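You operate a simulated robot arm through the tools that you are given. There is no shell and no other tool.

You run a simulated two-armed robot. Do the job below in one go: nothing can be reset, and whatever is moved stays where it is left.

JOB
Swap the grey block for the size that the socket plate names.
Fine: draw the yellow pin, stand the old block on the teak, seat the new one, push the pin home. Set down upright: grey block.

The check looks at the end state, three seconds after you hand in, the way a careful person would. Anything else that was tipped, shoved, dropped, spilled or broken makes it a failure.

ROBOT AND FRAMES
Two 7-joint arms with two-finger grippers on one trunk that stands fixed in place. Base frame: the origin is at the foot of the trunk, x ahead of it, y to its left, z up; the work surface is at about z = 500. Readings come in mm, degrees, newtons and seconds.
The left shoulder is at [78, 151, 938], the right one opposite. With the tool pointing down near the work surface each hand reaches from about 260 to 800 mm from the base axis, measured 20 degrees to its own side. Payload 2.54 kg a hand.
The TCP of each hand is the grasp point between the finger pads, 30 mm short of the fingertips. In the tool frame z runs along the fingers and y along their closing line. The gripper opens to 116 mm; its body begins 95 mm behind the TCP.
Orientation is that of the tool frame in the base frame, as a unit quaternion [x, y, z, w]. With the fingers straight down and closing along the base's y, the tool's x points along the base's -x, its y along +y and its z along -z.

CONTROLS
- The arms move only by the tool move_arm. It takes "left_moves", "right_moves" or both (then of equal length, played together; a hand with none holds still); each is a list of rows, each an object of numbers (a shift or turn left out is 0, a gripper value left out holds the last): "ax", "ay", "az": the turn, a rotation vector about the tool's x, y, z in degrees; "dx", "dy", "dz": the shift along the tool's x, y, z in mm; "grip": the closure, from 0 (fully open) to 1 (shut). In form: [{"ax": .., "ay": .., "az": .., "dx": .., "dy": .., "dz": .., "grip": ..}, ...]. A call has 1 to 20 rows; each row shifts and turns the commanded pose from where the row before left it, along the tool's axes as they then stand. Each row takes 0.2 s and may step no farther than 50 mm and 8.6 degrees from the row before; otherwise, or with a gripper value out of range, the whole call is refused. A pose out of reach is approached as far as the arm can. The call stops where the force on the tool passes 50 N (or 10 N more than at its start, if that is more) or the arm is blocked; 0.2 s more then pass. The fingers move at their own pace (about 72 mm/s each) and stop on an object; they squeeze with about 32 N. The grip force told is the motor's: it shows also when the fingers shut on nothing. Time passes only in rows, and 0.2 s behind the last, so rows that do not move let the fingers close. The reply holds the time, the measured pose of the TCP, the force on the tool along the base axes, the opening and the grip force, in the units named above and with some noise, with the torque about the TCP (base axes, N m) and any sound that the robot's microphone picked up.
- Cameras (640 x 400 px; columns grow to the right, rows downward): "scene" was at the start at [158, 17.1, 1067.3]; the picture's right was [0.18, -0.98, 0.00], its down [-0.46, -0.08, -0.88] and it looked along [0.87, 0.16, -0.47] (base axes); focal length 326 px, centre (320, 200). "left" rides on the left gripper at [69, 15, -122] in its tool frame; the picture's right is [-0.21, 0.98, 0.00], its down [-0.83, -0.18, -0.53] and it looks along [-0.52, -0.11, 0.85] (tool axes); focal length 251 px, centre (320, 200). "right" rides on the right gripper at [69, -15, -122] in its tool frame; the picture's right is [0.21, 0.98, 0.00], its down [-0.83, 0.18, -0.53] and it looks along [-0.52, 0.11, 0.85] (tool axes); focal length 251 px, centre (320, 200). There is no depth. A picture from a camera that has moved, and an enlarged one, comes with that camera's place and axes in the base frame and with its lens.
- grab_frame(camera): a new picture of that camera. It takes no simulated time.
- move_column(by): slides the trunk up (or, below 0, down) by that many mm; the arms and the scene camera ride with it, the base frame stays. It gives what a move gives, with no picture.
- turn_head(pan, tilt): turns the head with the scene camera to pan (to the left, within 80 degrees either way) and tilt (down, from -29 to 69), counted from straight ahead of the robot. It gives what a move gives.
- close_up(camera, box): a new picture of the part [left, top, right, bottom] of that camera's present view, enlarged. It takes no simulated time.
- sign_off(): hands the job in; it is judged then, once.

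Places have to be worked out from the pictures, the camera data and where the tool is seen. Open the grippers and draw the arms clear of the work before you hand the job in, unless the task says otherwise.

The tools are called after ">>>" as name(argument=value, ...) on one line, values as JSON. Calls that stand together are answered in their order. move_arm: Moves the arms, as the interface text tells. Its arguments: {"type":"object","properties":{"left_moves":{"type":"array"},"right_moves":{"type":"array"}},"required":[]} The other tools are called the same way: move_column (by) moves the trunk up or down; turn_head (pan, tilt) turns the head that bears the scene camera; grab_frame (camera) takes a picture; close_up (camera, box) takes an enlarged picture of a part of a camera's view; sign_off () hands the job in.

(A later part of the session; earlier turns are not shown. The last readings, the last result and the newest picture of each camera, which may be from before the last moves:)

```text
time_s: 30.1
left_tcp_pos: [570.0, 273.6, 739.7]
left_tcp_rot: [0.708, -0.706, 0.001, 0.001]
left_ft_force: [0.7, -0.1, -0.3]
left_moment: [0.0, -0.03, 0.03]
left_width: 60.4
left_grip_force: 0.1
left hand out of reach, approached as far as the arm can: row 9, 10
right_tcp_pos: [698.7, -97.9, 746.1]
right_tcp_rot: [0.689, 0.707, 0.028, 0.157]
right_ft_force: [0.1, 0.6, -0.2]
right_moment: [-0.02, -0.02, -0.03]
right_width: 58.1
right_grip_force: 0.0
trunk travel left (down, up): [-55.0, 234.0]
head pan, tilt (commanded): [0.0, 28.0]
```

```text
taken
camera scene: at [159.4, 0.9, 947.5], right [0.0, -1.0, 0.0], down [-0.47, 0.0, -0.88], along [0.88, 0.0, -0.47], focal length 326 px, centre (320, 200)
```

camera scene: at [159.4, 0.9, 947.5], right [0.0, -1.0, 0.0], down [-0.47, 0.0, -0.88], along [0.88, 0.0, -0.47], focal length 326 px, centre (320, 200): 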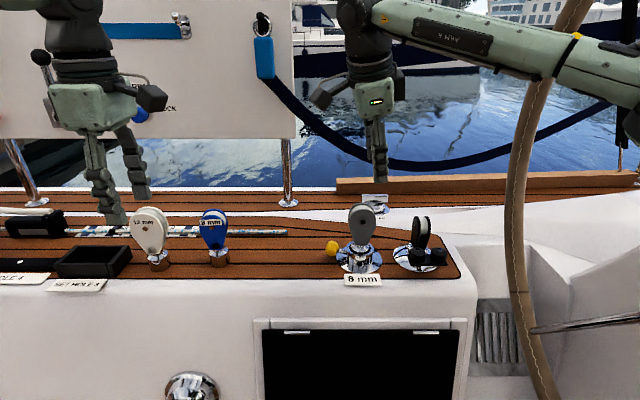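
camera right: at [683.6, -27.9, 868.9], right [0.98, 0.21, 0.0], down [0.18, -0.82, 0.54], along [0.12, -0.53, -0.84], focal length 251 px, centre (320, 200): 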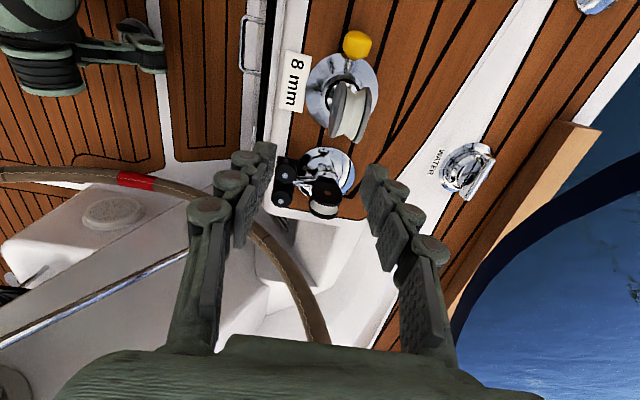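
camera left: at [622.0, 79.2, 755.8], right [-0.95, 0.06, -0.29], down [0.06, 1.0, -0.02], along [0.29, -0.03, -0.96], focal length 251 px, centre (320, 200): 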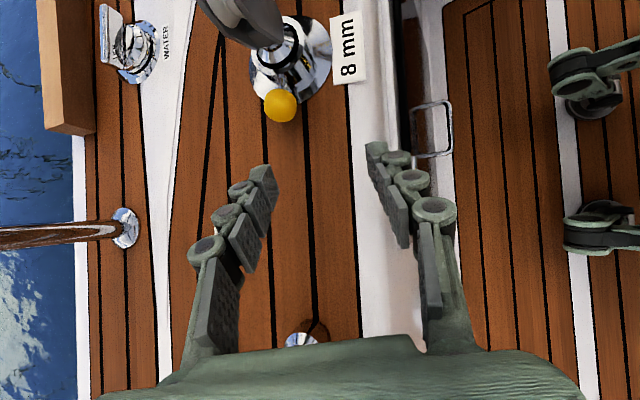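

Left is parked and the right hand has its lean (tool z ≈ (0.26,-0.17,-0.95)). Next the right hand moves sideways and down to a pre-grasp about 90 mm back from the knob.

>>> move_arm(right_moves=[{"dx": 43.3, "dy": 5.4, "dz": -6.5, "grip": 0.6}, {"dx": 43.3, "dy": 5.4, "dz": -6.5}, {"dx": 7.4, "dy": -10.8, "dz": 40}, {"dx": 7.4, "dy": -10.8, "dz": 40}, {"dx": 7.4, "dy": -10.8, "dz": 40}, {}])

>>> grab_frame(camera="right")

>>> grab_frame(camera="scene")

```text
time_s: 31.5
left_tcp_pos: [571.0, 271.8, 739.3]
left_tcp_rot: [0.708, -0.706, 0.0, -0.001]
left_ft_force: [0.2, -0.3, -0.3]
left_moment: [0.0, 0.0, 0.0]
left_width: 60.4
left_grip_force: 0.0
right_tcp_pos: [706.5, -11.7, 619.5]
right_tcp_rot: [0.69, 0.706, 0.028, 0.157]
right_ft_force: [-0.2, 0.4, 0.5]
right_moment: [-0.01, 0.01, -0.01]
right_width: 46.5
right_grip_force: 0.0
trunk travel left (down, up): [-55.0, 234.0]
head pan, tilt (commanded): [0.0, 28.0]
```

```text
taken
camera right: at [660.6, 75.5, 718.5], right [0.94, 0.26, 0.21], down [0.04, -0.71, 0.7], along [0.33, -0.66, -0.68], focal length 251 px, centre (320, 200)
```

right: 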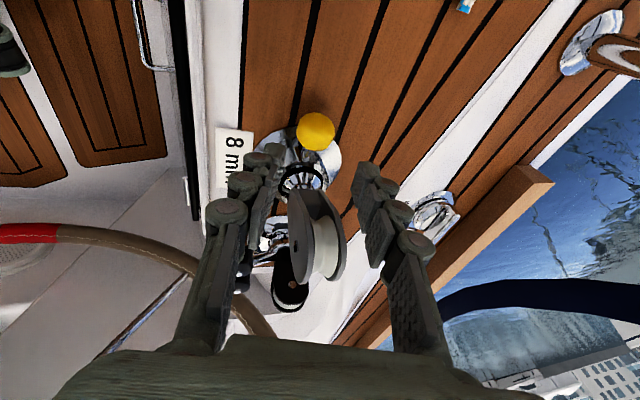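

```text
taken
camera scene: at [159.6, 0.8, 947.5], right [0.0, -1.0, 0.0], down [-0.47, 0.0, -0.88], along [0.88, 0.0, -0.47], focal length 326 px, centre (320, 200)
```

scene: 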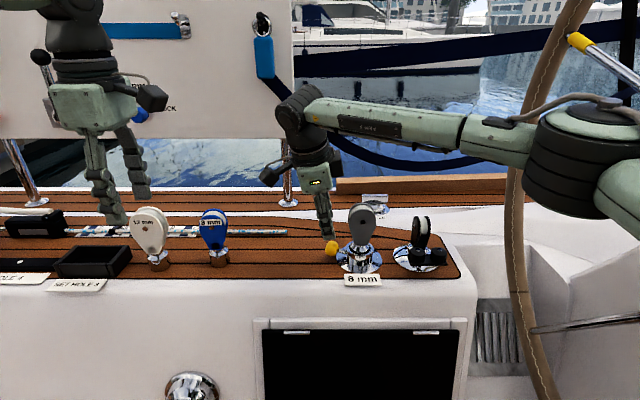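

The knob appears exactly where predicted, 3 mm off the tool's approach line. I correct by that and advance 50 mm, leaving the last part for after a check.

>>> move_arm(right_moves=[{"dx": 1.5, "dy": -1.5, "dz": 25}, {"dx": 1.5, "dy": -1.5, "dz": 25}, {}])

>>> close_up(camera="right", box=[220, 80, 420, 230])

>>> close_up(camera="scene", box=[280, 170, 400, 290])

```text
time_s: 32.3
left_tcp_pos: [570.5, 272.5, 741.8]
left_tcp_rot: [0.709, -0.706, 0.0, 0.0]
left_ft_force: [-0.5, 1.4, 0.5]
left_moment: [0.01, 0.0, 0.01]
left_width: 60.2
left_grip_force: 0.1
right_tcp_pos: [717.3, -19.4, 572.3]
right_tcp_rot: [0.69, 0.706, 0.029, 0.157]
right_ft_force: [-0.6, 0.6, -0.1]
right_moment: [0.01, -0.02, -0.01]
right_width: 46.2
right_grip_force: 0.1
trunk travel left (down, up): [-55.0, 234.0]
head pan, tilt (commanded): [0.0, 28.0]
```

```text
2.67 times, centred on (320, 155) of right
camera zoom: at [670.7, 68.9, 671.1], right [0.94, 0.26, 0.21], down [0.04, -0.71, 0.7], along [0.33, -0.66, -0.68], focal length 670 px, centre (320, 320)
```

zoom: 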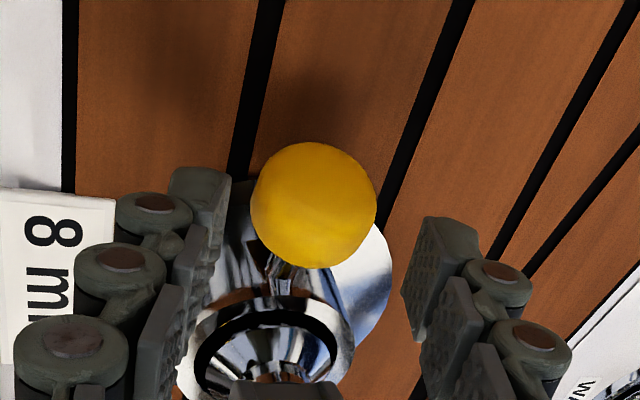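

```text
3.33 times, centred on (340, 230) of scene
camera zoom: at [159.6, 0.8, 947.5], right [0.0, -1.0, 0.0], down [-0.47, 0.0, -0.88], along [0.88, 0.0, -0.47], focal length 1087 px, centre (253, 100)
```

zoom: 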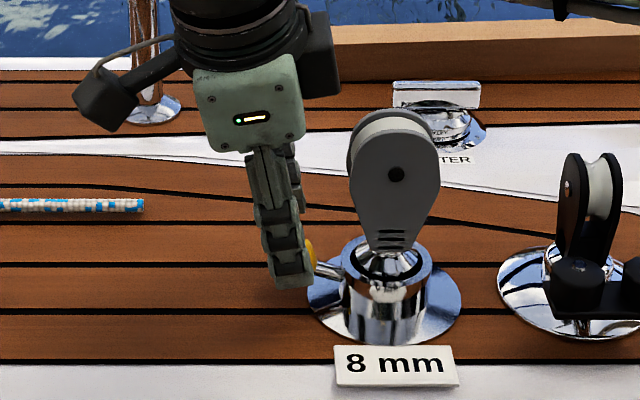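

The fingers straddle the knob, centred on it. I advance the last 27 mm, then close and let the fingers settle.

>>> move_arm(right_moves=[{"dx": 1.5, "dy": -0.5, "dz": 14}, {"dx": 1, "dy": -0.5, "dz": 13}, {}])

>>> close_up(camera="right", box=[220, 80, 420, 230])

>>> close_up(camera="scene", box=[280, 170, 400, 290])

```text
time_s: 33.1
left_tcp_pos: [571.0, 273.1, 740.8]
left_tcp_rot: [0.708, -0.706, 0.0, 0.0]
left_ft_force: [0.2, 0.4, -0.7]
left_moment: [0.01, 0.01, -0.02]
left_width: 59.9
left_grip_force: 0.1
right_tcp_pos: [721.1, -20.2, 545.4]
right_tcp_rot: [0.69, 0.706, 0.029, 0.157]
right_ft_force: [-0.7, -0.6, -0.3]
right_moment: [0.01, -0.02, 0.01]
right_width: 46.3
right_grip_force: 0.1
trunk travel left (down, up): [-55.0, 234.0]
head pan, tilt (commanded): [0.0, 28.0]
```

```text
2.67 times, centred on (320, 155) of right
camera zoom: at [676.4, 67.7, 644.6], right [0.94, 0.26, 0.21], down [0.04, -0.71, 0.7], along [0.33, -0.66, -0.68], focal length 670 px, centre (320, 320)
```

zoom: 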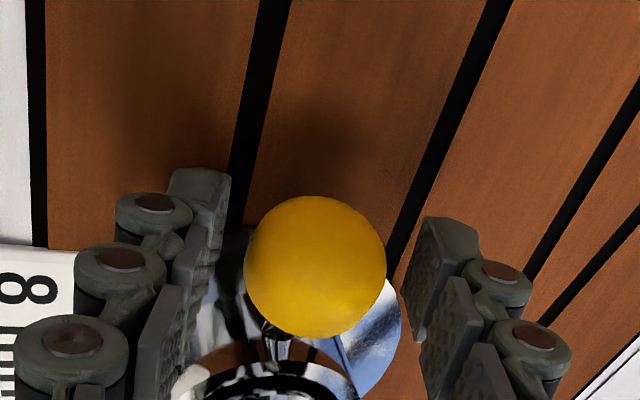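

```text
3.33 times, centred on (340, 230) of scene
camera zoom: at [159.5, 0.8, 947.5], right [0.0, -1.0, 0.0], down [-0.47, 0.0, -0.88], along [0.88, 0.0, -0.47], focal length 1087 px, centre (253, 100)
```

zoom: 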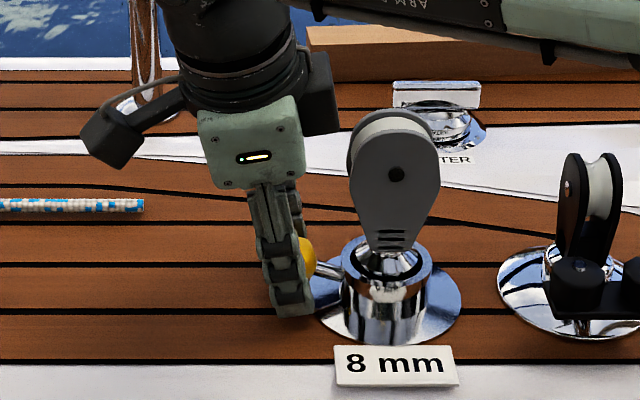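

The knob sits between the pads. I close on it gently by letting the fingers stop on it.

>>> move_arm(right_moves=[{"grip": 1.0}, {}, {}])

>>> close_up(camera="right", box=[220, 80, 420, 230])

```text
time_s: 33.9
left_tcp_pos: [570.1, 272.9, 740.1]
left_tcp_rot: [0.709, -0.706, 0.0, 0.0]
left_ft_force: [0.1, -1.1, 0.5]
left_moment: [0.03, 0.0, 0.0]
left_width: 60.2
left_grip_force: 0.1
right_tcp_pos: [720.4, -20.4, 545.4]
right_tcp_rot: [0.69, 0.707, 0.028, 0.156]
right_ft_force: [-5.3, 0.2, -0.6]
right_moment: [0.08, 0.41, -0.67]
right_width: 31.9
right_grip_force: 45.5
trunk travel left (down, up): [-55.0, 234.0]
head pan, tilt (commanded): [0.0, 28.0]
```

```text
2.67 times, centred on (320, 155) of right
camera zoom: at [676.1, 67.7, 644.6], right [0.94, 0.26, 0.21], down [0.04, -0.71, 0.7], along [0.33, -0.66, -0.68], focal length 670 px, centre (320, 320)
```

zoom: 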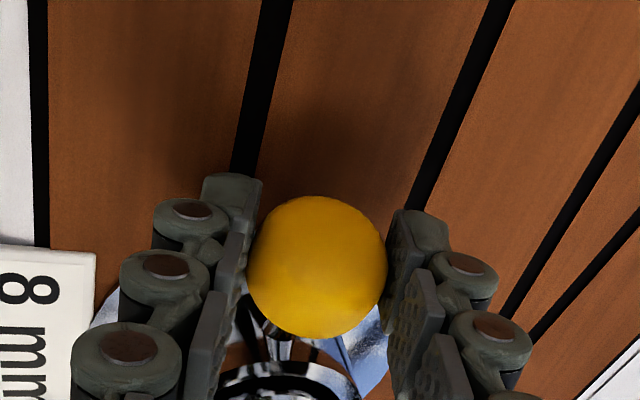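

The knob is gripped at 31.9 mm with little side load. I pull along +y slowly, 12 mm at first, watching the force.

>>> move_arm(right_moves=[{"dx": 3.94, "dy": 0.28, "dz": -0.65}, {"dx": 3.94, "dy": 0.28, "dz": -0.65}, {"dx": 3.94, "dy": 0.28, "dz": -0.65}])

>>> close_up(camera="right", box=[220, 80, 420, 230])

>>> close_up(camera="scene", box=[280, 170, 400, 290])

```text
time_s: 34.7
left_tcp_pos: [569.8, 272.8, 743.3]
left_tcp_rot: [0.708, -0.706, 0.002, -0.001]
left_ft_force: [0.1, -0.7, -0.3]
left_moment: [0.03, -0.01, -0.02]
left_width: 60.1
left_grip_force: 0.0
right_tcp_pos: [722.0, -9.1, 549.5]
right_tcp_rot: [0.689, 0.706, 0.029, 0.159]
right_ft_force: [-18.5, -8.8, 20.8]
right_moment: [0.13, 0.65, -0.64]
right_width: 31.3
right_grip_force: 44.9
trunk travel left (down, up): [-55.0, 234.0]
head pan, tilt (commanded): [0.0, 28.0]
```

```text
2.67 times, centred on (320, 155) of right
camera zoom: at [675.6, 79.6, 648.2], right [0.94, 0.26, 0.21], down [0.03, -0.71, 0.71], along [0.33, -0.66, -0.68], focal length 670 px, centre (320, 320)
```

zoom: 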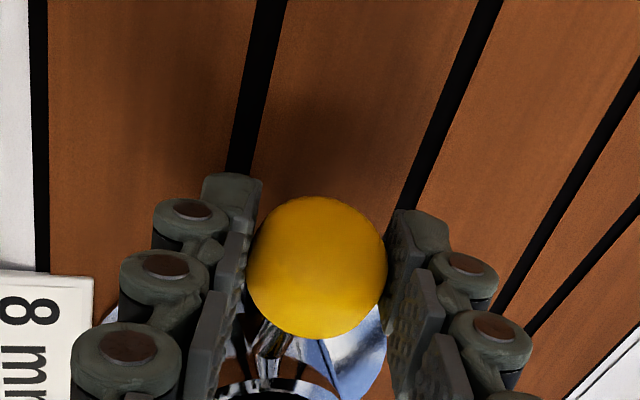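

```text
3.33 times, centred on (340, 230) of scene
camera zoom: at [157.4, 0.6, 948.3], right [0.0, -1.0, 0.0], down [-0.47, 0.0, -0.88], along [0.88, 0.0, -0.47], focal length 1087 px, centre (253, 100)
```

zoom: 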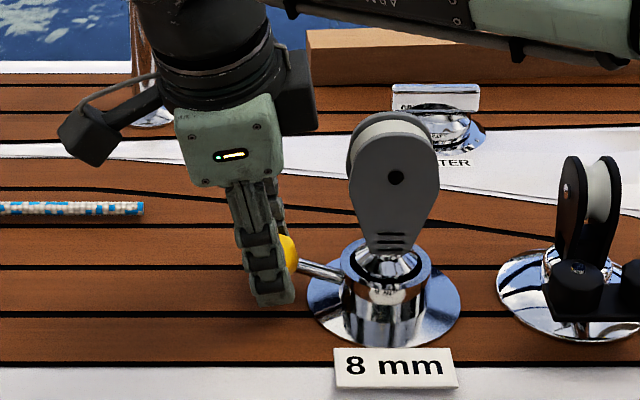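

The pin slides, but its axis rises about 19° away from the socket, so my level pull loads it upward. I let the hand follow that slope: first I take off the vertical load, then pull along (0.05,0.94,0.335).

>>> move_arm(right_moves=[{"dx": -0.7, "dy": 2.0, "dz": -3.64}, {"dx": 3.47, "dy": 0.7, "dz": -1.85}, {"dx": 3.47, "dy": 0.7, "dz": -1.85}])

>>> close_up(camera="scene", box=[280, 170, 400, 290])

```text
time_s: 35.5
left_tcp_pos: [570.2, 272.9, 741.1]
left_tcp_rot: [0.707, -0.707, 0.001, 0.0]
left_ft_force: [0.1, 0.8, 0.8]
left_moment: [-0.02, -0.03, 0.0]
left_width: 60.5
left_grip_force: 0.1
right_tcp_pos: [721.3, -2.9, 551.1]
right_tcp_rot: [0.691, 0.705, 0.025, 0.157]
right_ft_force: [-19.4, -14.2, 5.1]
right_moment: [0.9, 0.51, -0.35]
right_width: 31.7
right_grip_force: 45.1
trunk travel left (down, up): [-55.0, 234.0]
head pan, tilt (commanded): [0.0, 28.0]
```

```text
3.33 times, centred on (340, 230) of scene
camera zoom: at [158.6, 0.3, 947.6], right [0.0, -1.0, 0.0], down [-0.47, 0.0, -0.88], along [0.88, 0.0, -0.47], focal length 1087 px, centre (253, 100)
```

zoom: 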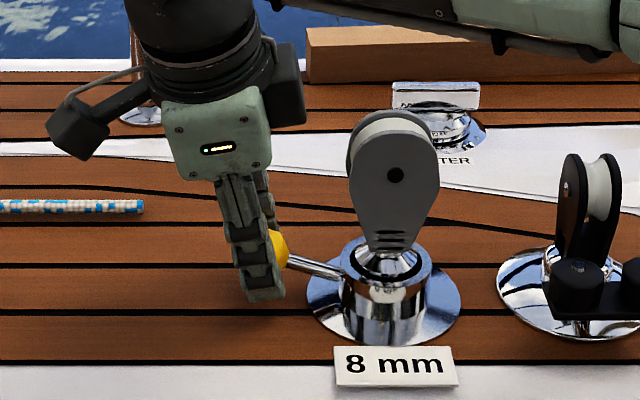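

The vertical load has dropped; 18 mm is drawn and a side load of about 19 N towards -x remains. I ease the command 2 mm towards -x and pull a further 12 mm along the slope.

>>> move_arm(right_moves=[{"dy": -1.9, "dz": -0.5}, {"dx": 3.47, "dy": 0.43, "dz": -1.92}, {"dx": 3.47, "dy": 0.43, "dz": -1.92}, {"dx": 3.47, "dy": 0.43, "dz": -1.92}])

>>> close_up(camera="scene", box=[280, 170, 400, 290])

>>> close_up(camera="right", box=[220, 80, 420, 230])

```text
time_s: 36.5
left_tcp_pos: [571.9, 272.2, 739.7]
left_tcp_rot: [0.709, -0.706, 0.0, 0.001]
left_ft_force: [0.3, 0.1, -0.4]
left_moment: [-0.03, -0.02, 0.01]
left_width: 60.5
left_grip_force: 0.1
right_tcp_pos: [721.0, 3.3, 551.9]
right_tcp_rot: [0.693, 0.703, 0.022, 0.159]
right_ft_force: [-2.2, -37.1, -13.8]
right_moment: [-0.47, 0.42, -0.75]
right_width: 31.6
right_grip_force: 45.3
trunk travel left (down, up): [-55.0, 234.0]
head pan, tilt (commanded): [0.0, 28.0]
```

```text
3.33 times, centred on (340, 230) of scene
camera zoom: at [160.5, -0.1, 947.1], right [0.0, -1.0, 0.0], down [-0.47, 0.0, -0.88], along [0.88, 0.0, -0.47], focal length 1087 px, centre (253, 100)
```

zoom: 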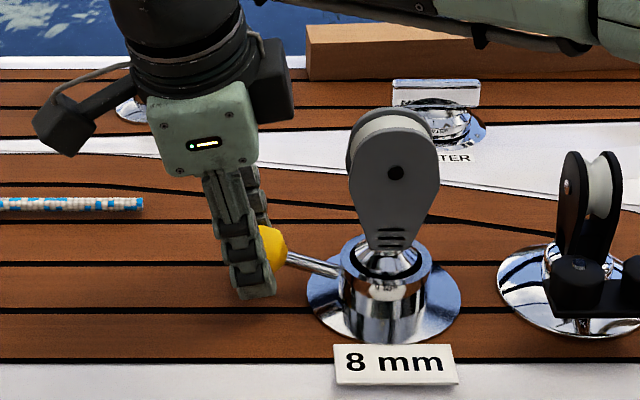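

```text
2.67 times, centred on (320, 155) of right
camera zoom: at [677.4, 92.5, 650.9], right [0.95, 0.25, 0.2], down [0.03, -0.7, 0.71], along [0.32, -0.67, -0.67], focal length 670 px, centre (320, 320)
```

zoom: 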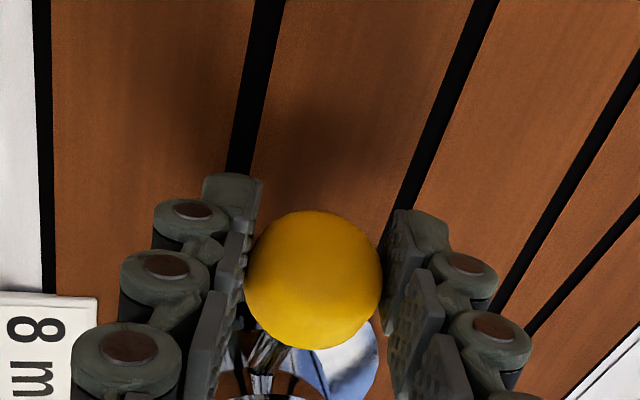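

The pull force jumped to 37 N with the knob slipping slightly: the pin has hit the end of its travel at roughly 20 mm. I back off 6 mm to see whether a spring pulls it back.

>>> move_arm(right_moves=[{"dx": -2.6, "dy": -0.4, "dz": 1.4}, {"dx": -2.6, "dy": -0.4, "dz": 1.4}, {}, {}])

>>> close_up(camera="scene", box=[280, 170, 400, 290])

```text
time_s: 37.5
left_tcp_pos: [571.3, 271.6, 740.4]
left_tcp_rot: [0.708, -0.706, 0.0, 0.0]
left_ft_force: [1.3, -0.3, 0.7]
left_moment: [0.0, 0.02, 0.02]
left_width: 60.2
left_grip_force: 0.0
right_tcp_pos: [720.6, 2.2, 552.5]
right_tcp_rot: [0.691, 0.705, 0.027, 0.157]
right_ft_force: [4.7, -22.7, -8.2]
right_moment: [-0.52, 0.33, -0.69]
right_width: 31.2
right_grip_force: 44.9
trunk travel left (down, up): [-55.0, 234.0]
head pan, tilt (commanded): [0.0, 28.0]
```

```text
3.33 times, centred on (340, 230) of scene
camera zoom: at [160.4, 0.2, 947.3], right [0.0, -1.0, 0.0], down [-0.47, 0.0, -0.88], along [0.88, 0.0, -0.47], focal length 1087 px, centre (253, 100)
```

zoom: 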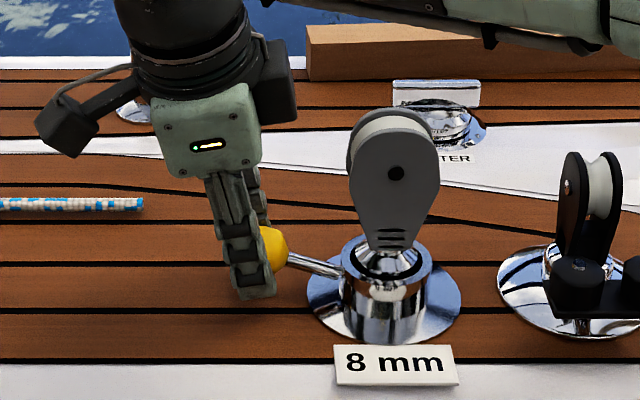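

The force fell but the knob stayed put. I back off another 5 mm to separate stop force from any spring.

>>> move_arm(right_moves=[{"dx": -2.4, "dy": -0.3, "dz": 1.3}, {"dx": -2.4, "dy": -0.3, "dz": 1.3}, {}])

>>> close_up(camera="scene", box=[280, 170, 400, 290])

```text
time_s: 38.3
left_tcp_pos: [571.1, 272.4, 740.1]
left_tcp_rot: [0.708, -0.706, 0.0, 0.0]
left_ft_force: [0.7, 0.4, -0.1]
left_moment: [-0.03, -0.01, 0.0]
left_width: 60.6
left_grip_force: 0.1
right_tcp_pos: [720.1, 1.0, 552.3]
right_tcp_rot: [0.688, 0.708, 0.029, 0.156]
right_ft_force: [10.3, -2.5, -0.9]
right_moment: [0.14, 0.17, -0.43]
right_width: 31.9
right_grip_force: 45.1
trunk travel left (down, up): [-55.0, 234.0]
head pan, tilt (commanded): [0.0, 28.0]
```

```text
3.33 times, centred on (340, 230) of scene
camera zoom: at [159.9, 0.8, 947.5], right [0.0, -1.0, 0.0], down [-0.47, 0.0, -0.88], along [0.88, 0.0, -0.47], focal length 1087 px, centre (253, 100)
```

zoom: 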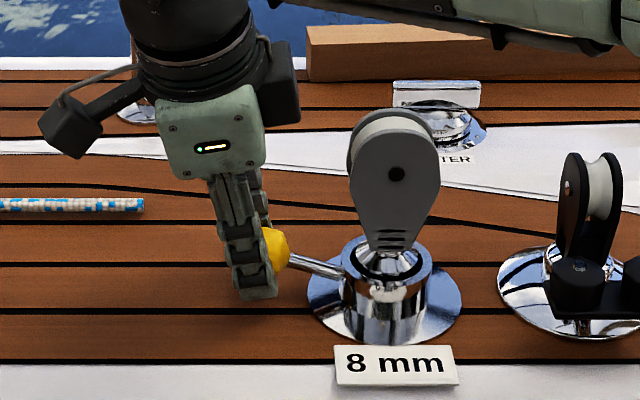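

With the load off, the pin stays drawn: no spring. I ease x by +1 mm, open the fingers to 46 mm and withdraw back along the tool axis.

>>> move_arm(right_moves=[{"dy": 1, "dz": 0.3}, {"grip": 0.6}, {}, {}])

>>> close_up(camera="scene", box=[280, 170, 400, 290])

>>> close_up(camera="right", box=[220, 80, 420, 230])

```text
time_s: 39.3
left_tcp_pos: [570.5, 272.5, 739.5]
left_tcp_rot: [0.708, -0.706, 0.0, 0.0]
left_ft_force: [-0.6, 0.4, -1.5]
left_moment: [-0.01, -0.01, 0.02]
left_width: 60.4
left_grip_force: 0.0
right_tcp_pos: [720.9, -0.6, 550.7]
right_tcp_rot: [0.69, 0.707, 0.028, 0.156]
right_ft_force: [0.2, 0.1, -0.2]
right_moment: [0.03, 0.0, -0.01]
right_width: 46.3
right_grip_force: 0.1
trunk travel left (down, up): [-55.0, 234.0]
head pan, tilt (commanded): [0.0, 28.0]
```

```text
3.33 times, centred on (340, 230) of scene
camera zoom: at [159.5, 0.8, 947.5], right [0.0, -1.0, 0.0], down [-0.47, 0.0, -0.88], along [0.88, 0.0, -0.47], focal length 1087 px, centre (253, 100)
```

zoom: 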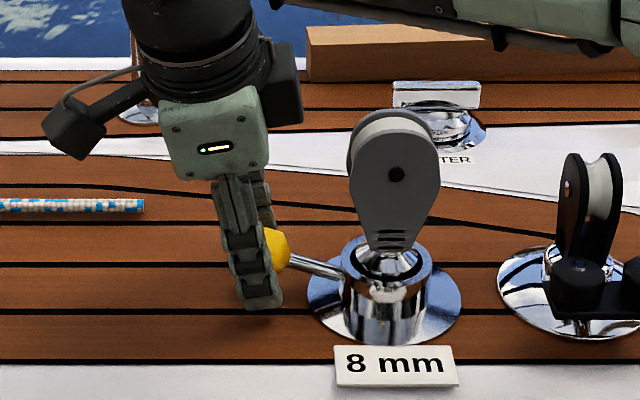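

```text
2.67 times, centred on (320, 155) of right
camera zoom: at [675.7, 87.8, 650.7], right [0.94, 0.26, 0.21], down [0.04, -0.71, 0.7], along [0.33, -0.66, -0.68], focal length 670 px, centre (320, 320)
```

zoom: 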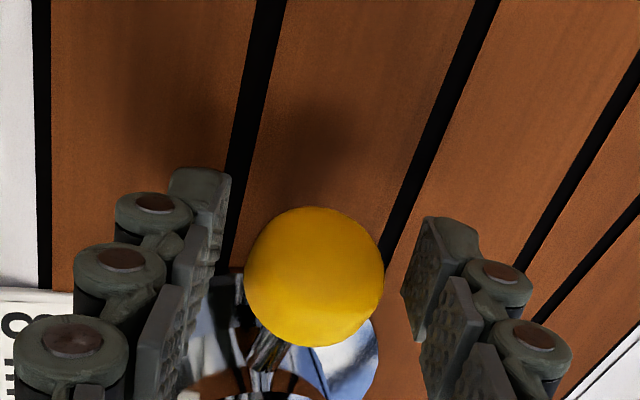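

The knob stayed out when released. I withdraw the right hand up and clear, straighten it, and then test whether it can stand vertically over the grey block.

>>> move_arm(right_moves=[{"dz": -40}, {"dz": -40}, {"dz": -40}, {"dz": -40}, {"ax": 7.5}, {"ax": 7.5}, {"ay": 5}, {"ay": 5}, {}])

>>> grab_frame(camera="scene")

>>> grab_frame(camera="right")

```text
time_s: 41.3
left_tcp_pos: [570.6, 272.4, 740.4]
left_tcp_rot: [0.708, -0.706, 0.0, 0.001]
left_ft_force: [1.0, 0.2, -0.2]
left_moment: [0.0, 0.01, 0.0]
left_width: 60.3
left_grip_force: 0.1
right_tcp_pos: [679.1, 26.9, 703.8]
right_tcp_rot: [0.707, 0.707, -0.003, 0.003]
right_ft_force: [0.5, 0.0, 0.1]
right_moment: [0.02, 0.02, 0.02]
right_width: 46.4
right_grip_force: 0.1
trunk travel left (down, up): [-55.0, 234.0]
head pan, tilt (commanded): [0.0, 28.0]
```

```text
taken
camera scene: at [159.5, 0.8, 947.5], right [0.0, -1.0, 0.0], down [-0.47, 0.0, -0.88], along [0.88, 0.0, -0.47], focal length 326 px, centre (320, 200)
```

scene: 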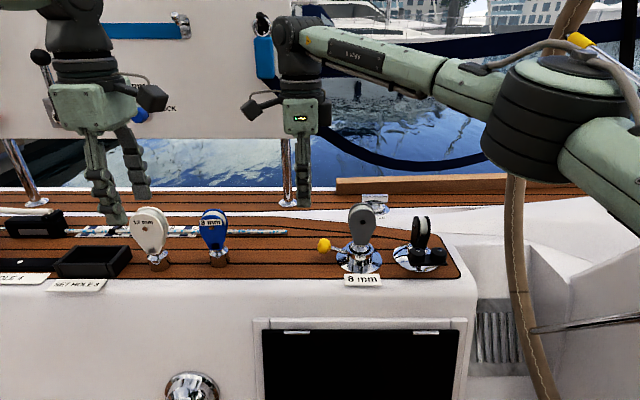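

```text
taken
camera right: at [665.3, 97.1, 824.7], right [0.98, 0.21, 0.0], down [0.18, -0.82, 0.54], along [0.11, -0.53, -0.84], focal length 251 px, centre (320, 200)
```

right: 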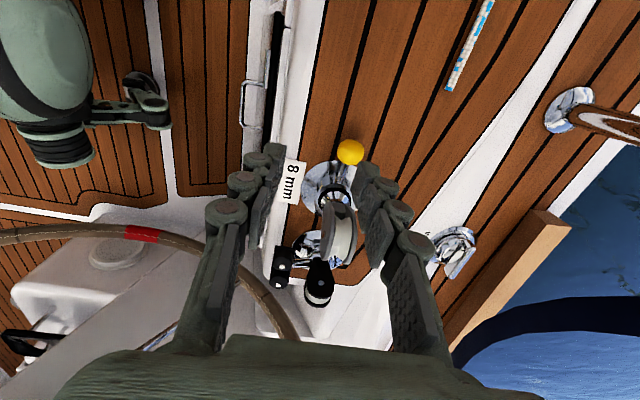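

Now I move the right hand over the grey block, target (727,-85,708) vertical, turned 3° to match its cheeks.

>>> move_arm(right_moves=[{"dx": -37.3, "dy": 16, "dz": -1, "grip": 0.45}, {"dx": -37.3, "dy": 16, "dz": -1}, {"dx": -37.3, "dy": 16, "dz": -1}, {"az": -3}, {}])

>>> grab_frame(camera="right")

>>> close_up(camera="scene", box=[270, 110, 470, 300])

```text
time_s: 42.5
left_tcp_pos: [569.7, 273.2, 740.5]
left_tcp_rot: [0.708, -0.706, 0.0, -0.001]
left_ft_force: [0.8, 0.6, 0.0]
left_moment: [-0.02, 0.01, 0.01]
left_width: 60.0
left_grip_force: 0.0
right_tcp_pos: [727.5, -84.0, 707.8]
right_tcp_rot: [0.689, 0.725, -0.004, 0.003]
right_ft_force: [0.3, 0.8, -0.4]
right_moment: [0.01, -0.01, -0.01]
right_width: 63.7
right_grip_force: 0.1
trunk travel left (down, up): [-55.0, 234.0]
head pan, tilt (commanded): [0.0, 28.0]
```

```text
taken
camera right: at [709.4, -15.7, 828.4], right [0.96, 0.27, 0.0], down [0.22, -0.81, 0.54], along [0.14, -0.52, -0.84], focal length 251 px, centre (320, 200)
```

right: 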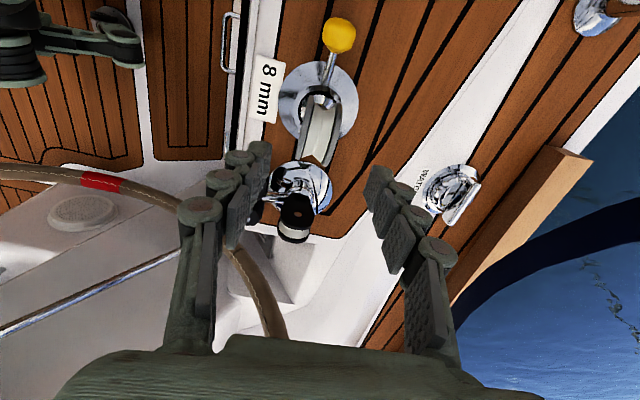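

```text
2.11 times, centred on (370, 205) of scene
camera zoom: at [159.5, 0.8, 947.5], right [0.0, -1.0, 0.0], down [-0.47, 0.0, -0.88], along [0.88, 0.0, -0.47], focal length 686 px, centre (215, 190)
```

zoom: 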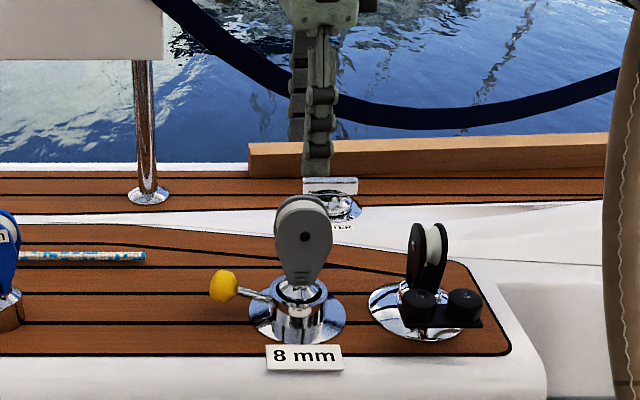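

The right hand stands over the grey block with no reach limit. I zoom in to align the closing line with the cheeks.

>>> close_up(camera="right", box=[250, 10, 400, 170])

>>> close_up(camera="scene", box=[320, 190, 420, 290])

```text
2.50 times, centred on (325, 90) of right
camera zoom: at [709.4, -15.7, 828.4], right [0.96, 0.27, 0.0], down [0.22, -0.81, 0.54], along [0.14, -0.52, -0.84], focal length 629 px, centre (308, 475)
```

zoom: 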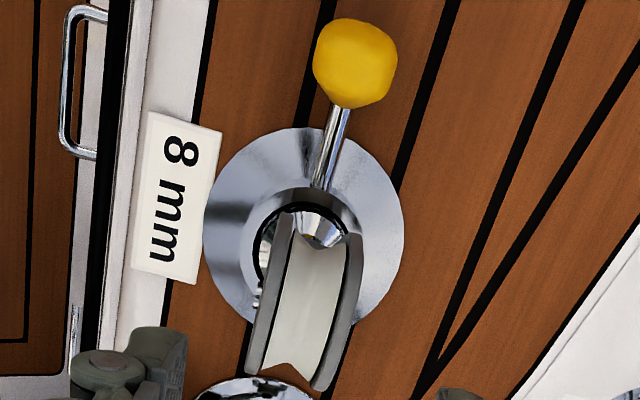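

```text
4.00 times, centred on (370, 240) of scene
camera zoom: at [159.5, 0.8, 947.5], right [0.0, -1.0, 0.0], down [-0.47, 0.0, -0.88], along [0.88, 0.0, -0.47], focal length 1304 px, centre (120, 40)
```

zoom: 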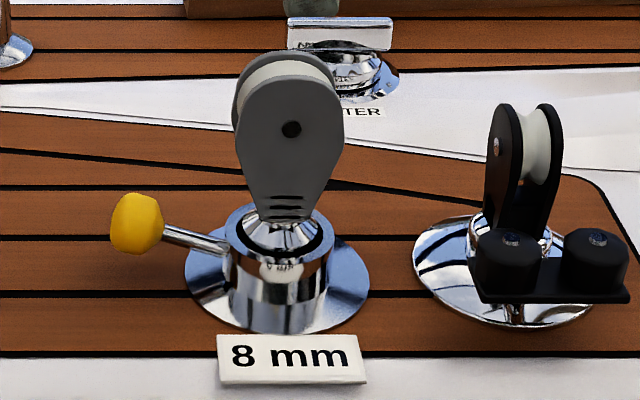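

The block's mid-plane is at x≈725.7, y≈-84.5, with the rivet at z≈604 and the top at ≈643. I lower the right hand to z≈607, open 64 mm around the cheeks.

>>> move_arm(right_moves=[{"dy": -1.5, "dz": 34}, {"dz": 34}, {"dz": 33}, {}])

>>> grab_frame(camera="right")

>>> close_up(camera="scene", box=[300, 150, 440, 290])

```text
time_s: 43.5
left_tcp_pos: [570.5, 273.8, 739.9]
left_tcp_rot: [0.708, -0.706, 0.0, 0.001]
left_ft_force: [-0.1, 0.2, -0.4]
left_moment: [0.0, 0.02, 0.01]
left_width: 60.5
left_grip_force: 0.1
right_tcp_pos: [728.5, -85.7, 608.2]
right_tcp_rot: [0.688, 0.725, -0.004, 0.004]
right_ft_force: [0.1, 0.0, -0.6]
right_moment: [-0.02, 0.0, 0.02]
right_width: 63.8
right_grip_force: 0.0
trunk travel left (down, up): [-55.0, 234.0]
head pan, tilt (commanded): [0.0, 28.0]
```

```text
taken
camera right: at [708.9, -15.6, 728.4], right [0.96, 0.27, 0.0], down [0.22, -0.81, 0.54], along [0.14, -0.52, -0.84], focal length 251 px, centre (320, 200)
```

right: 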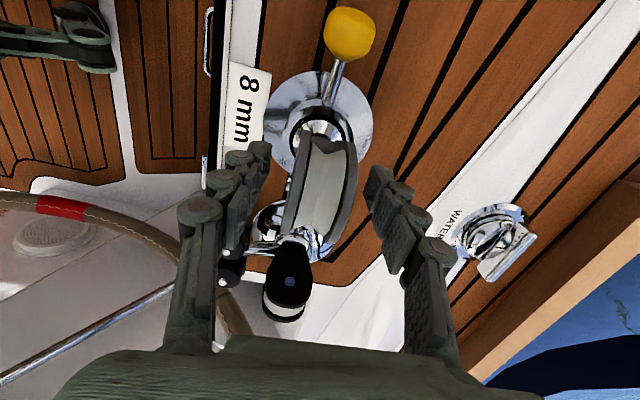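

```text
2.86 times, centred on (370, 220) of scene
camera zoom: at [159.6, 0.8, 947.5], right [0.0, -1.0, 0.0], down [-0.47, 0.0, -0.88], along [0.88, 0.0, -0.47], focal length 932 px, centre (177, 143)
```

zoom: 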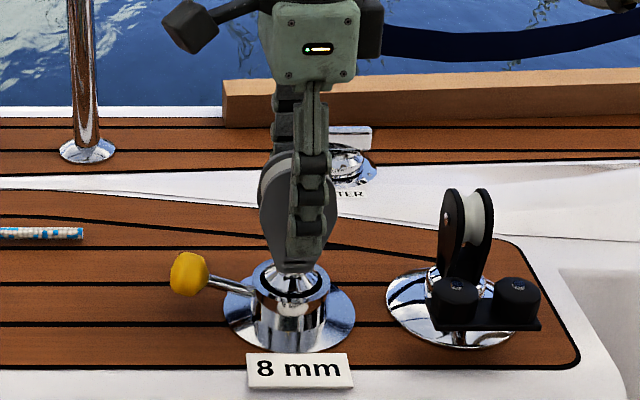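

The fingers straddle the cheeks. I close on the block and let it settle, then read the forces.

>>> move_arm(right_moves=[{"grip": 1.0}, {}, {}])

>>> grab_frame(camera="right")

```text
time_s: 44.3
left_tcp_pos: [570.5, 273.3, 740.8]
left_tcp_rot: [0.708, -0.706, 0.001, 0.0]
left_ft_force: [-0.5, -0.2, 1.1]
left_moment: [0.03, 0.0, 0.0]
left_width: 60.0
left_grip_force: 0.0
right_tcp_pos: [727.1, -85.2, 608.1]
right_tcp_rot: [0.688, 0.726, -0.003, 0.004]
right_ft_force: [-1.2, -1.6, 0.3]
right_moment: [-0.09, 0.0, -0.03]
right_width: 29.4
right_grip_force: 32.2
trunk travel left (down, up): [-55.0, 234.0]
head pan, tilt (commanded): [0.0, 28.0]
```

```text
taken
camera right: at [708.8, -15.7, 728.9], right [0.96, 0.27, 0.0], down [0.22, -0.81, 0.54], along [0.14, -0.52, -0.84], focal length 251 px, centre (320, 200)
```

right: 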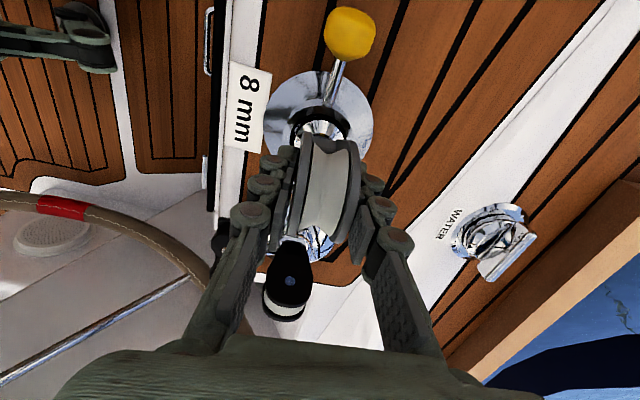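

A clean grip at 29.4 mm with hardly any side load. I lift slowly, 9 mm first, to confirm the pin no longer holds the block.

>>> move_arm(right_moves=[{"dz": -3}, {"dz": -3}, {"dz": -3}])

>>> close_up(camera="scene", box=[300, 150, 440, 290])

```text
time_s: 45.1
left_tcp_pos: [570.6, 272.7, 740.1]
left_tcp_rot: [0.709, -0.705, 0.001, 0.0]
left_ft_force: [0.4, -0.2, 0.4]
left_moment: [0.01, 0.0, 0.02]
left_width: 60.4
left_grip_force: 0.0
right_tcp_pos: [726.6, -85.3, 616.9]
right_tcp_rot: [0.688, 0.725, -0.003, 0.003]
right_ft_force: [-0.8, -0.5, -3.5]
right_moment: [0.02, -0.02, 0.03]
right_width: 29.9
right_grip_force: 31.7
trunk travel left (down, up): [-55.0, 234.0]
head pan, tilt (commanded): [0.0, 28.0]
```

```text
2.86 times, centred on (370, 220) of scene
camera zoom: at [159.8, 0.8, 947.5], right [0.0, -1.0, 0.0], down [-0.47, 0.0, -0.88], along [0.88, 0.0, -0.47], focal length 932 px, centre (177, 143)
```

zoom: 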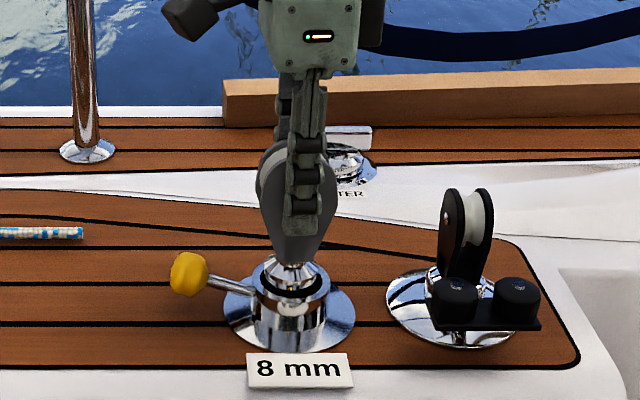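

The block rises freely, weighing about 3.5 N. I lift it a further 56 mm so the shank clears the socket, then look at the socket bore and the shank.

>>> move_arm(right_moves=[{"dz": -7}, {"dz": -7}, {"dz": -7}, {"dz": -7}, {"dz": -7}, {"dz": -7}, {"dz": -7}, {"dz": -7}, {}])

>>> close_up(camera="scene", box=[300, 130, 440, 290])

>>> grab_frame(camera="right")

```text
time_s: 47.1
left_tcp_pos: [571.6, 274.7, 739.7]
left_tcp_rot: [0.709, -0.706, 0.0, 0.0]
left_ft_force: [-0.4, 0.6, -0.5]
left_moment: [0.0, 0.01, 0.0]
left_width: 60.0
left_grip_force: 0.0
right_tcp_pos: [727.1, -84.8, 671.5]
right_tcp_rot: [0.688, 0.725, -0.004, 0.004]
right_ft_force: [-1.0, -1.0, -4.1]
right_moment: [0.02, 0.03, 0.02]
right_width: 29.6
right_grip_force: 31.8
trunk travel left (down, up): [-55.0, 234.0]
head pan, tilt (commanded): [0.0, 28.0]
```

```text
2.50 times, centred on (370, 210) of scene
camera zoom: at [159.8, 0.8, 947.4], right [0.0, -1.0, 0.0], down [-0.47, 0.0, -0.88], along [0.88, 0.0, -0.47], focal length 815 px, centre (195, 175)
```

zoom: 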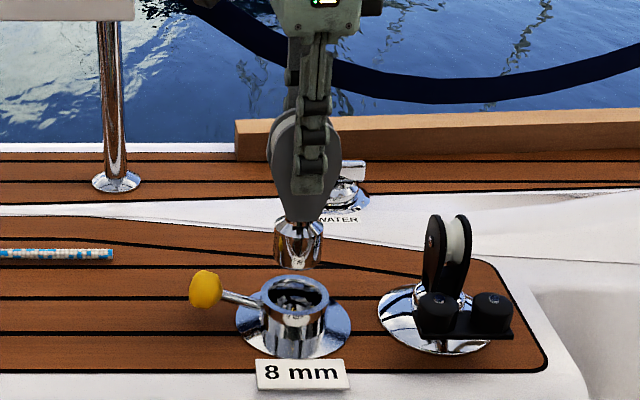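

```text
taken
camera right: at [708.3, -15.4, 792.9], right [0.96, 0.27, 0.0], down [0.22, -0.81, 0.54], along [0.14, -0.52, -0.84], focal length 251 px, centre (320, 200)
```

right: 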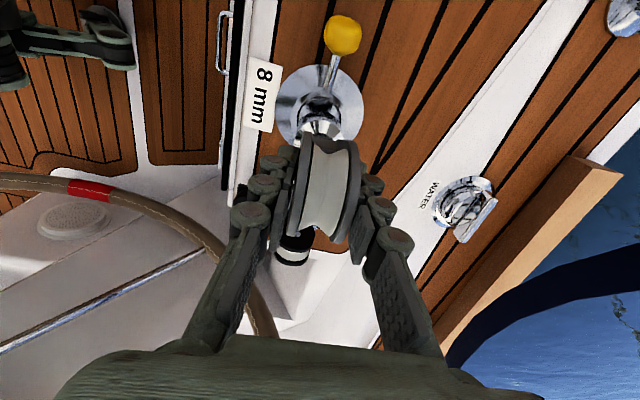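

The block is clear of the socket. I zoom in on the shank and the empty bore to see how the pin locks it.

>>> close_up(camera="scene", box=[335, 200, 395, 260])

>>> close_up(camera="right", box=[270, 60, 370, 160])

>>> grab_frame(camera="left")

```text
6.67 times, centred on (365, 230) of scene
camera zoom: at [159.8, 0.8, 947.4], right [0.0, -1.0, 0.0], down [-0.47, 0.0, -0.88], along [0.88, 0.0, -0.47], focal length 2174 px, centre (20, 0)
```

zoom: 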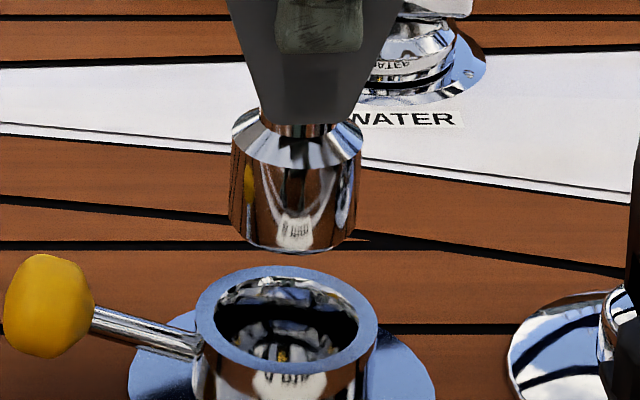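

```text
4.00 times, centred on (320, 110) of right
camera zoom: at [708.3, -15.4, 792.9], right [0.96, 0.27, 0.0], down [0.22, -0.81, 0.54], along [0.14, -0.52, -0.84], focal length 1006 px, centre (320, 560)
```

zoom: 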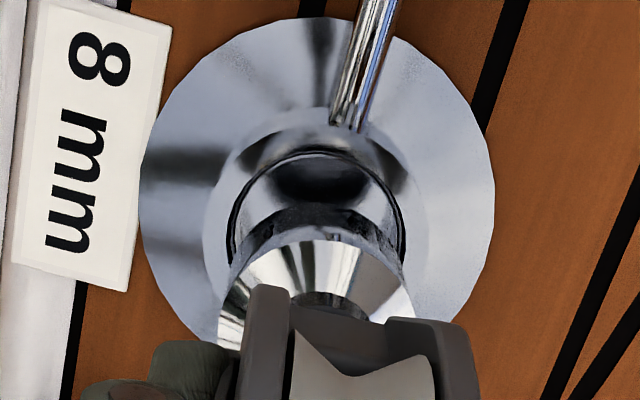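

```text
taken
camera left: at [556.2, 205.3, 862.6], right [-0.98, 0.21, 0.0], down [0.18, 0.83, 0.53], along [0.11, 0.52, -0.85], focal length 251 px, centre (320, 200)
```

left: 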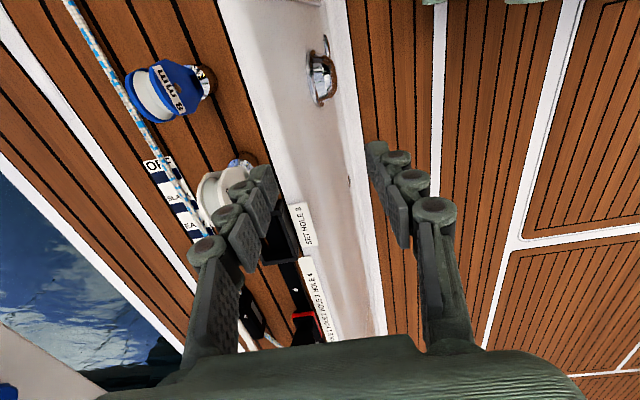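

The shank is a smooth 40 mm cylinder with a conical shoulder, which the sloping pin locks over, so turning about the vertical doesn't matter. The bore is about 45 mm wide. I carry the grey block to open teak at about (698,72), staying high over the knob.

>>> move_arm(right_moves=[{"dx": 0.8, "dy": -14.5}, {"dx": 0.8, "dy": -14.5}, {"dx": 26, "dy": 1.4}, {"dx": 26, "dy": 1.4}, {"dx": 26, "dy": 1.4}, {"dx": 26, "dy": 1.4}, {"dx": 26, "dy": 1.4}, {"dx": 27, "dy": 1.4}, {}, {}])

>>> grab_frame(camera="scene")

>>> grab_frame(camera="right")

```text
time_s: 49.3
left_tcp_pos: [570.6, 272.4, 740.0]
left_tcp_rot: [0.708, -0.706, 0.0, 0.0]
left_ft_force: [-0.4, -0.3, 0.2]
left_moment: [0.0, -0.03, -0.01]
left_width: 60.3
left_grip_force: 0.2
right_tcp_pos: [699.6, 74.9, 671.2]
right_tcp_rot: [0.688, 0.726, -0.003, 0.002]
right_ft_force: [0.6, 0.7, -3.2]
right_moment: [-0.01, 0.01, 0.03]
right_width: 29.4
right_grip_force: 32.1
trunk travel left (down, up): [-55.0, 234.0]
head pan, tilt (commanded): [0.0, 28.0]
```

```text
taken
camera scene: at [159.8, 0.9, 947.4], right [0.0, -1.0, 0.0], down [-0.47, 0.0, -0.88], along [0.88, 0.0, -0.47], focal length 326 px, centre (320, 200)
```

scene: 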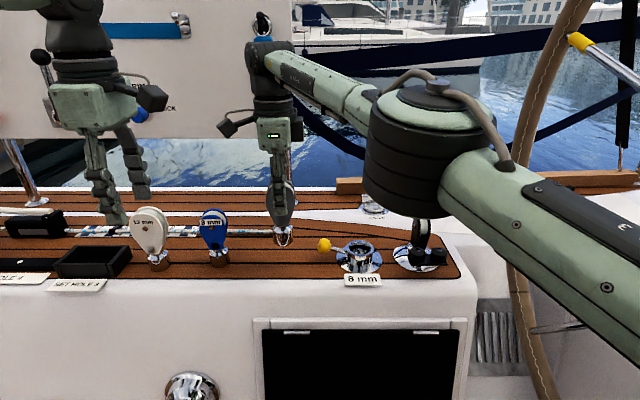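

```text
taken
camera right: at [680.9, 142.3, 792.3], right [0.96, 0.27, 0.0], down [0.22, -0.81, 0.54], along [0.14, -0.52, -0.84], focal length 251 px, centre (320, 200)
```

right: 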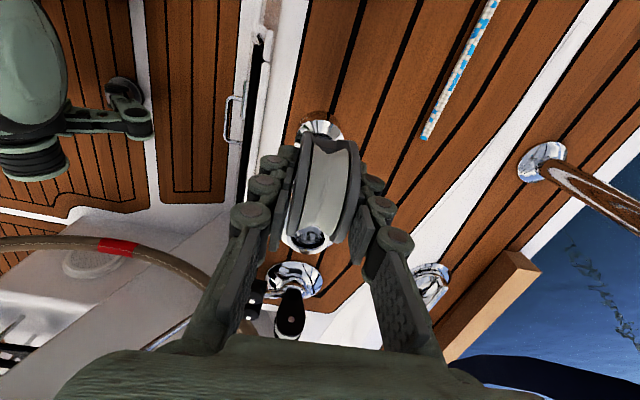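

It reached (700,75) without limit, above clear teak. I lower the block to about 8 mm above the expected contact.

>>> move_arm(right_moves=[{"dz": 12}, {"dz": 12}, {"dz": 12}, {"dz": 12}, {"dz": 12}, {}])

>>> close_up(camera="scene", box=[240, 170, 340, 280])

```text
time_s: 50.7
left_tcp_pos: [570.5, 271.8, 738.3]
left_tcp_rot: [0.708, -0.706, 0.0, 0.0]
left_ft_force: [-0.4, 0.3, 0.0]
left_moment: [-0.01, -0.01, 0.02]
left_width: 60.4
left_grip_force: 0.2
right_tcp_pos: [697.4, 72.1, 608.8]
right_tcp_rot: [0.688, 0.726, -0.003, 0.003]
right_ft_force: [0.2, -0.5, -3.3]
right_moment: [-0.05, 0.0, 0.0]
right_width: 29.4
right_grip_force: 32.2
trunk travel left (down, up): [-55.0, 234.0]
head pan, tilt (commanded): [0.0, 28.0]
```

```text
3.64 times, centred on (290, 225) of scene
camera zoom: at [159.8, 0.9, 947.4], right [0.0, -1.0, 0.0], down [-0.47, 0.0, -0.88], along [0.88, 0.0, -0.47], focal length 1186 px, centre (429, 109)
```

zoom: 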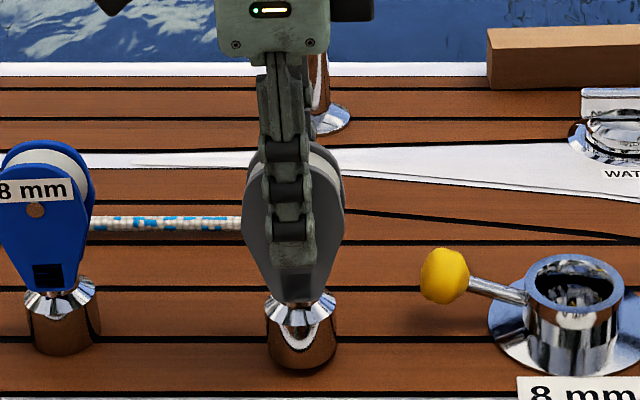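

The block is just above the teak. I lower it in 1.5 mm steps until the load comes off.

>>> move_arm(right_moves=[{"dz": 1.5}, {"dz": 1.5}, {"dz": 1.5}, {"dz": 1.5}])

```text
time_s: 51.7
left_tcp_pos: [571.0, 273.0, 740.8]
left_tcp_rot: [0.708, -0.706, 0.0, 0.0]
left_ft_force: [-1.3, 0.6, -0.2]
left_moment: [0.02, 0.0, 0.01]
left_width: 60.4
left_grip_force: 0.1
right_tcp_pos: [697.9, 73.4, 604.1]
right_tcp_rot: [0.689, 0.725, -0.003, 0.003]
right_ft_force: [-0.5, -1.3, -2.0]
right_moment: [0.03, 0.03, -0.05]
right_width: 29.5
right_grip_force: 32.2
trunk travel left (down, up): [-55.0, 234.0]
head pan, tilt (commanded): [0.0, 28.0]
```

Still hanging (about -2 N). I go down a few more millimetres in 1 mm steps.

>>> move_arm(right_moves=[{"dz": 1}, {"dz": 1}, {"dz": 1}])

>>> close_up(camera="scene", box=[255, 220, 315, 280])

```text
time_s: 52.5
left_tcp_pos: [568.6, 273.3, 741.4]
left_tcp_rot: [0.708, -0.706, 0.0, -0.001]
left_ft_force: [-0.3, 0.5, -0.2]
left_moment: [0.02, 0.0, 0.01]
left_width: 60.4
left_grip_force: 0.0
right_tcp_pos: [698.6, 73.0, 604.1]
right_tcp_rot: [0.688, 0.725, -0.002, 0.004]
right_ft_force: [-3.2, -1.4, 12.2]
right_moment: [-0.14, -0.04, -0.03]
right_width: 29.3
right_grip_force: 32.2
trunk travel left (down, up): [-55.0, 234.0]
head pan, tilt (commanded): [0.0, 28.0]
```

```text
6.67 times, centred on (285, 250) of scene
camera zoom: at [158.5, 0.7, 948.0], right [0.0, -1.0, 0.0], down [-0.47, 0.0, -0.88], along [0.88, 0.0, -0.47], focal length 2174 px, centre (553, -133)
```

zoom: 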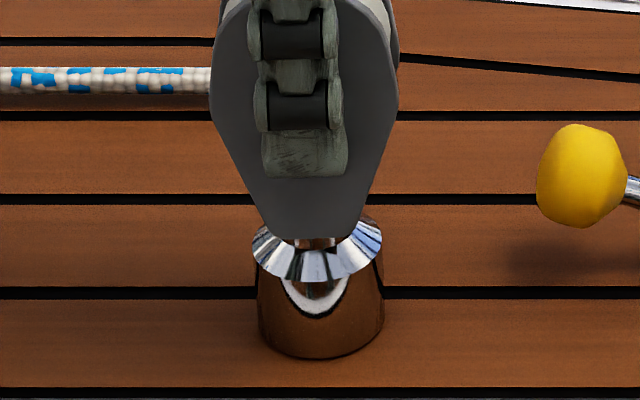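

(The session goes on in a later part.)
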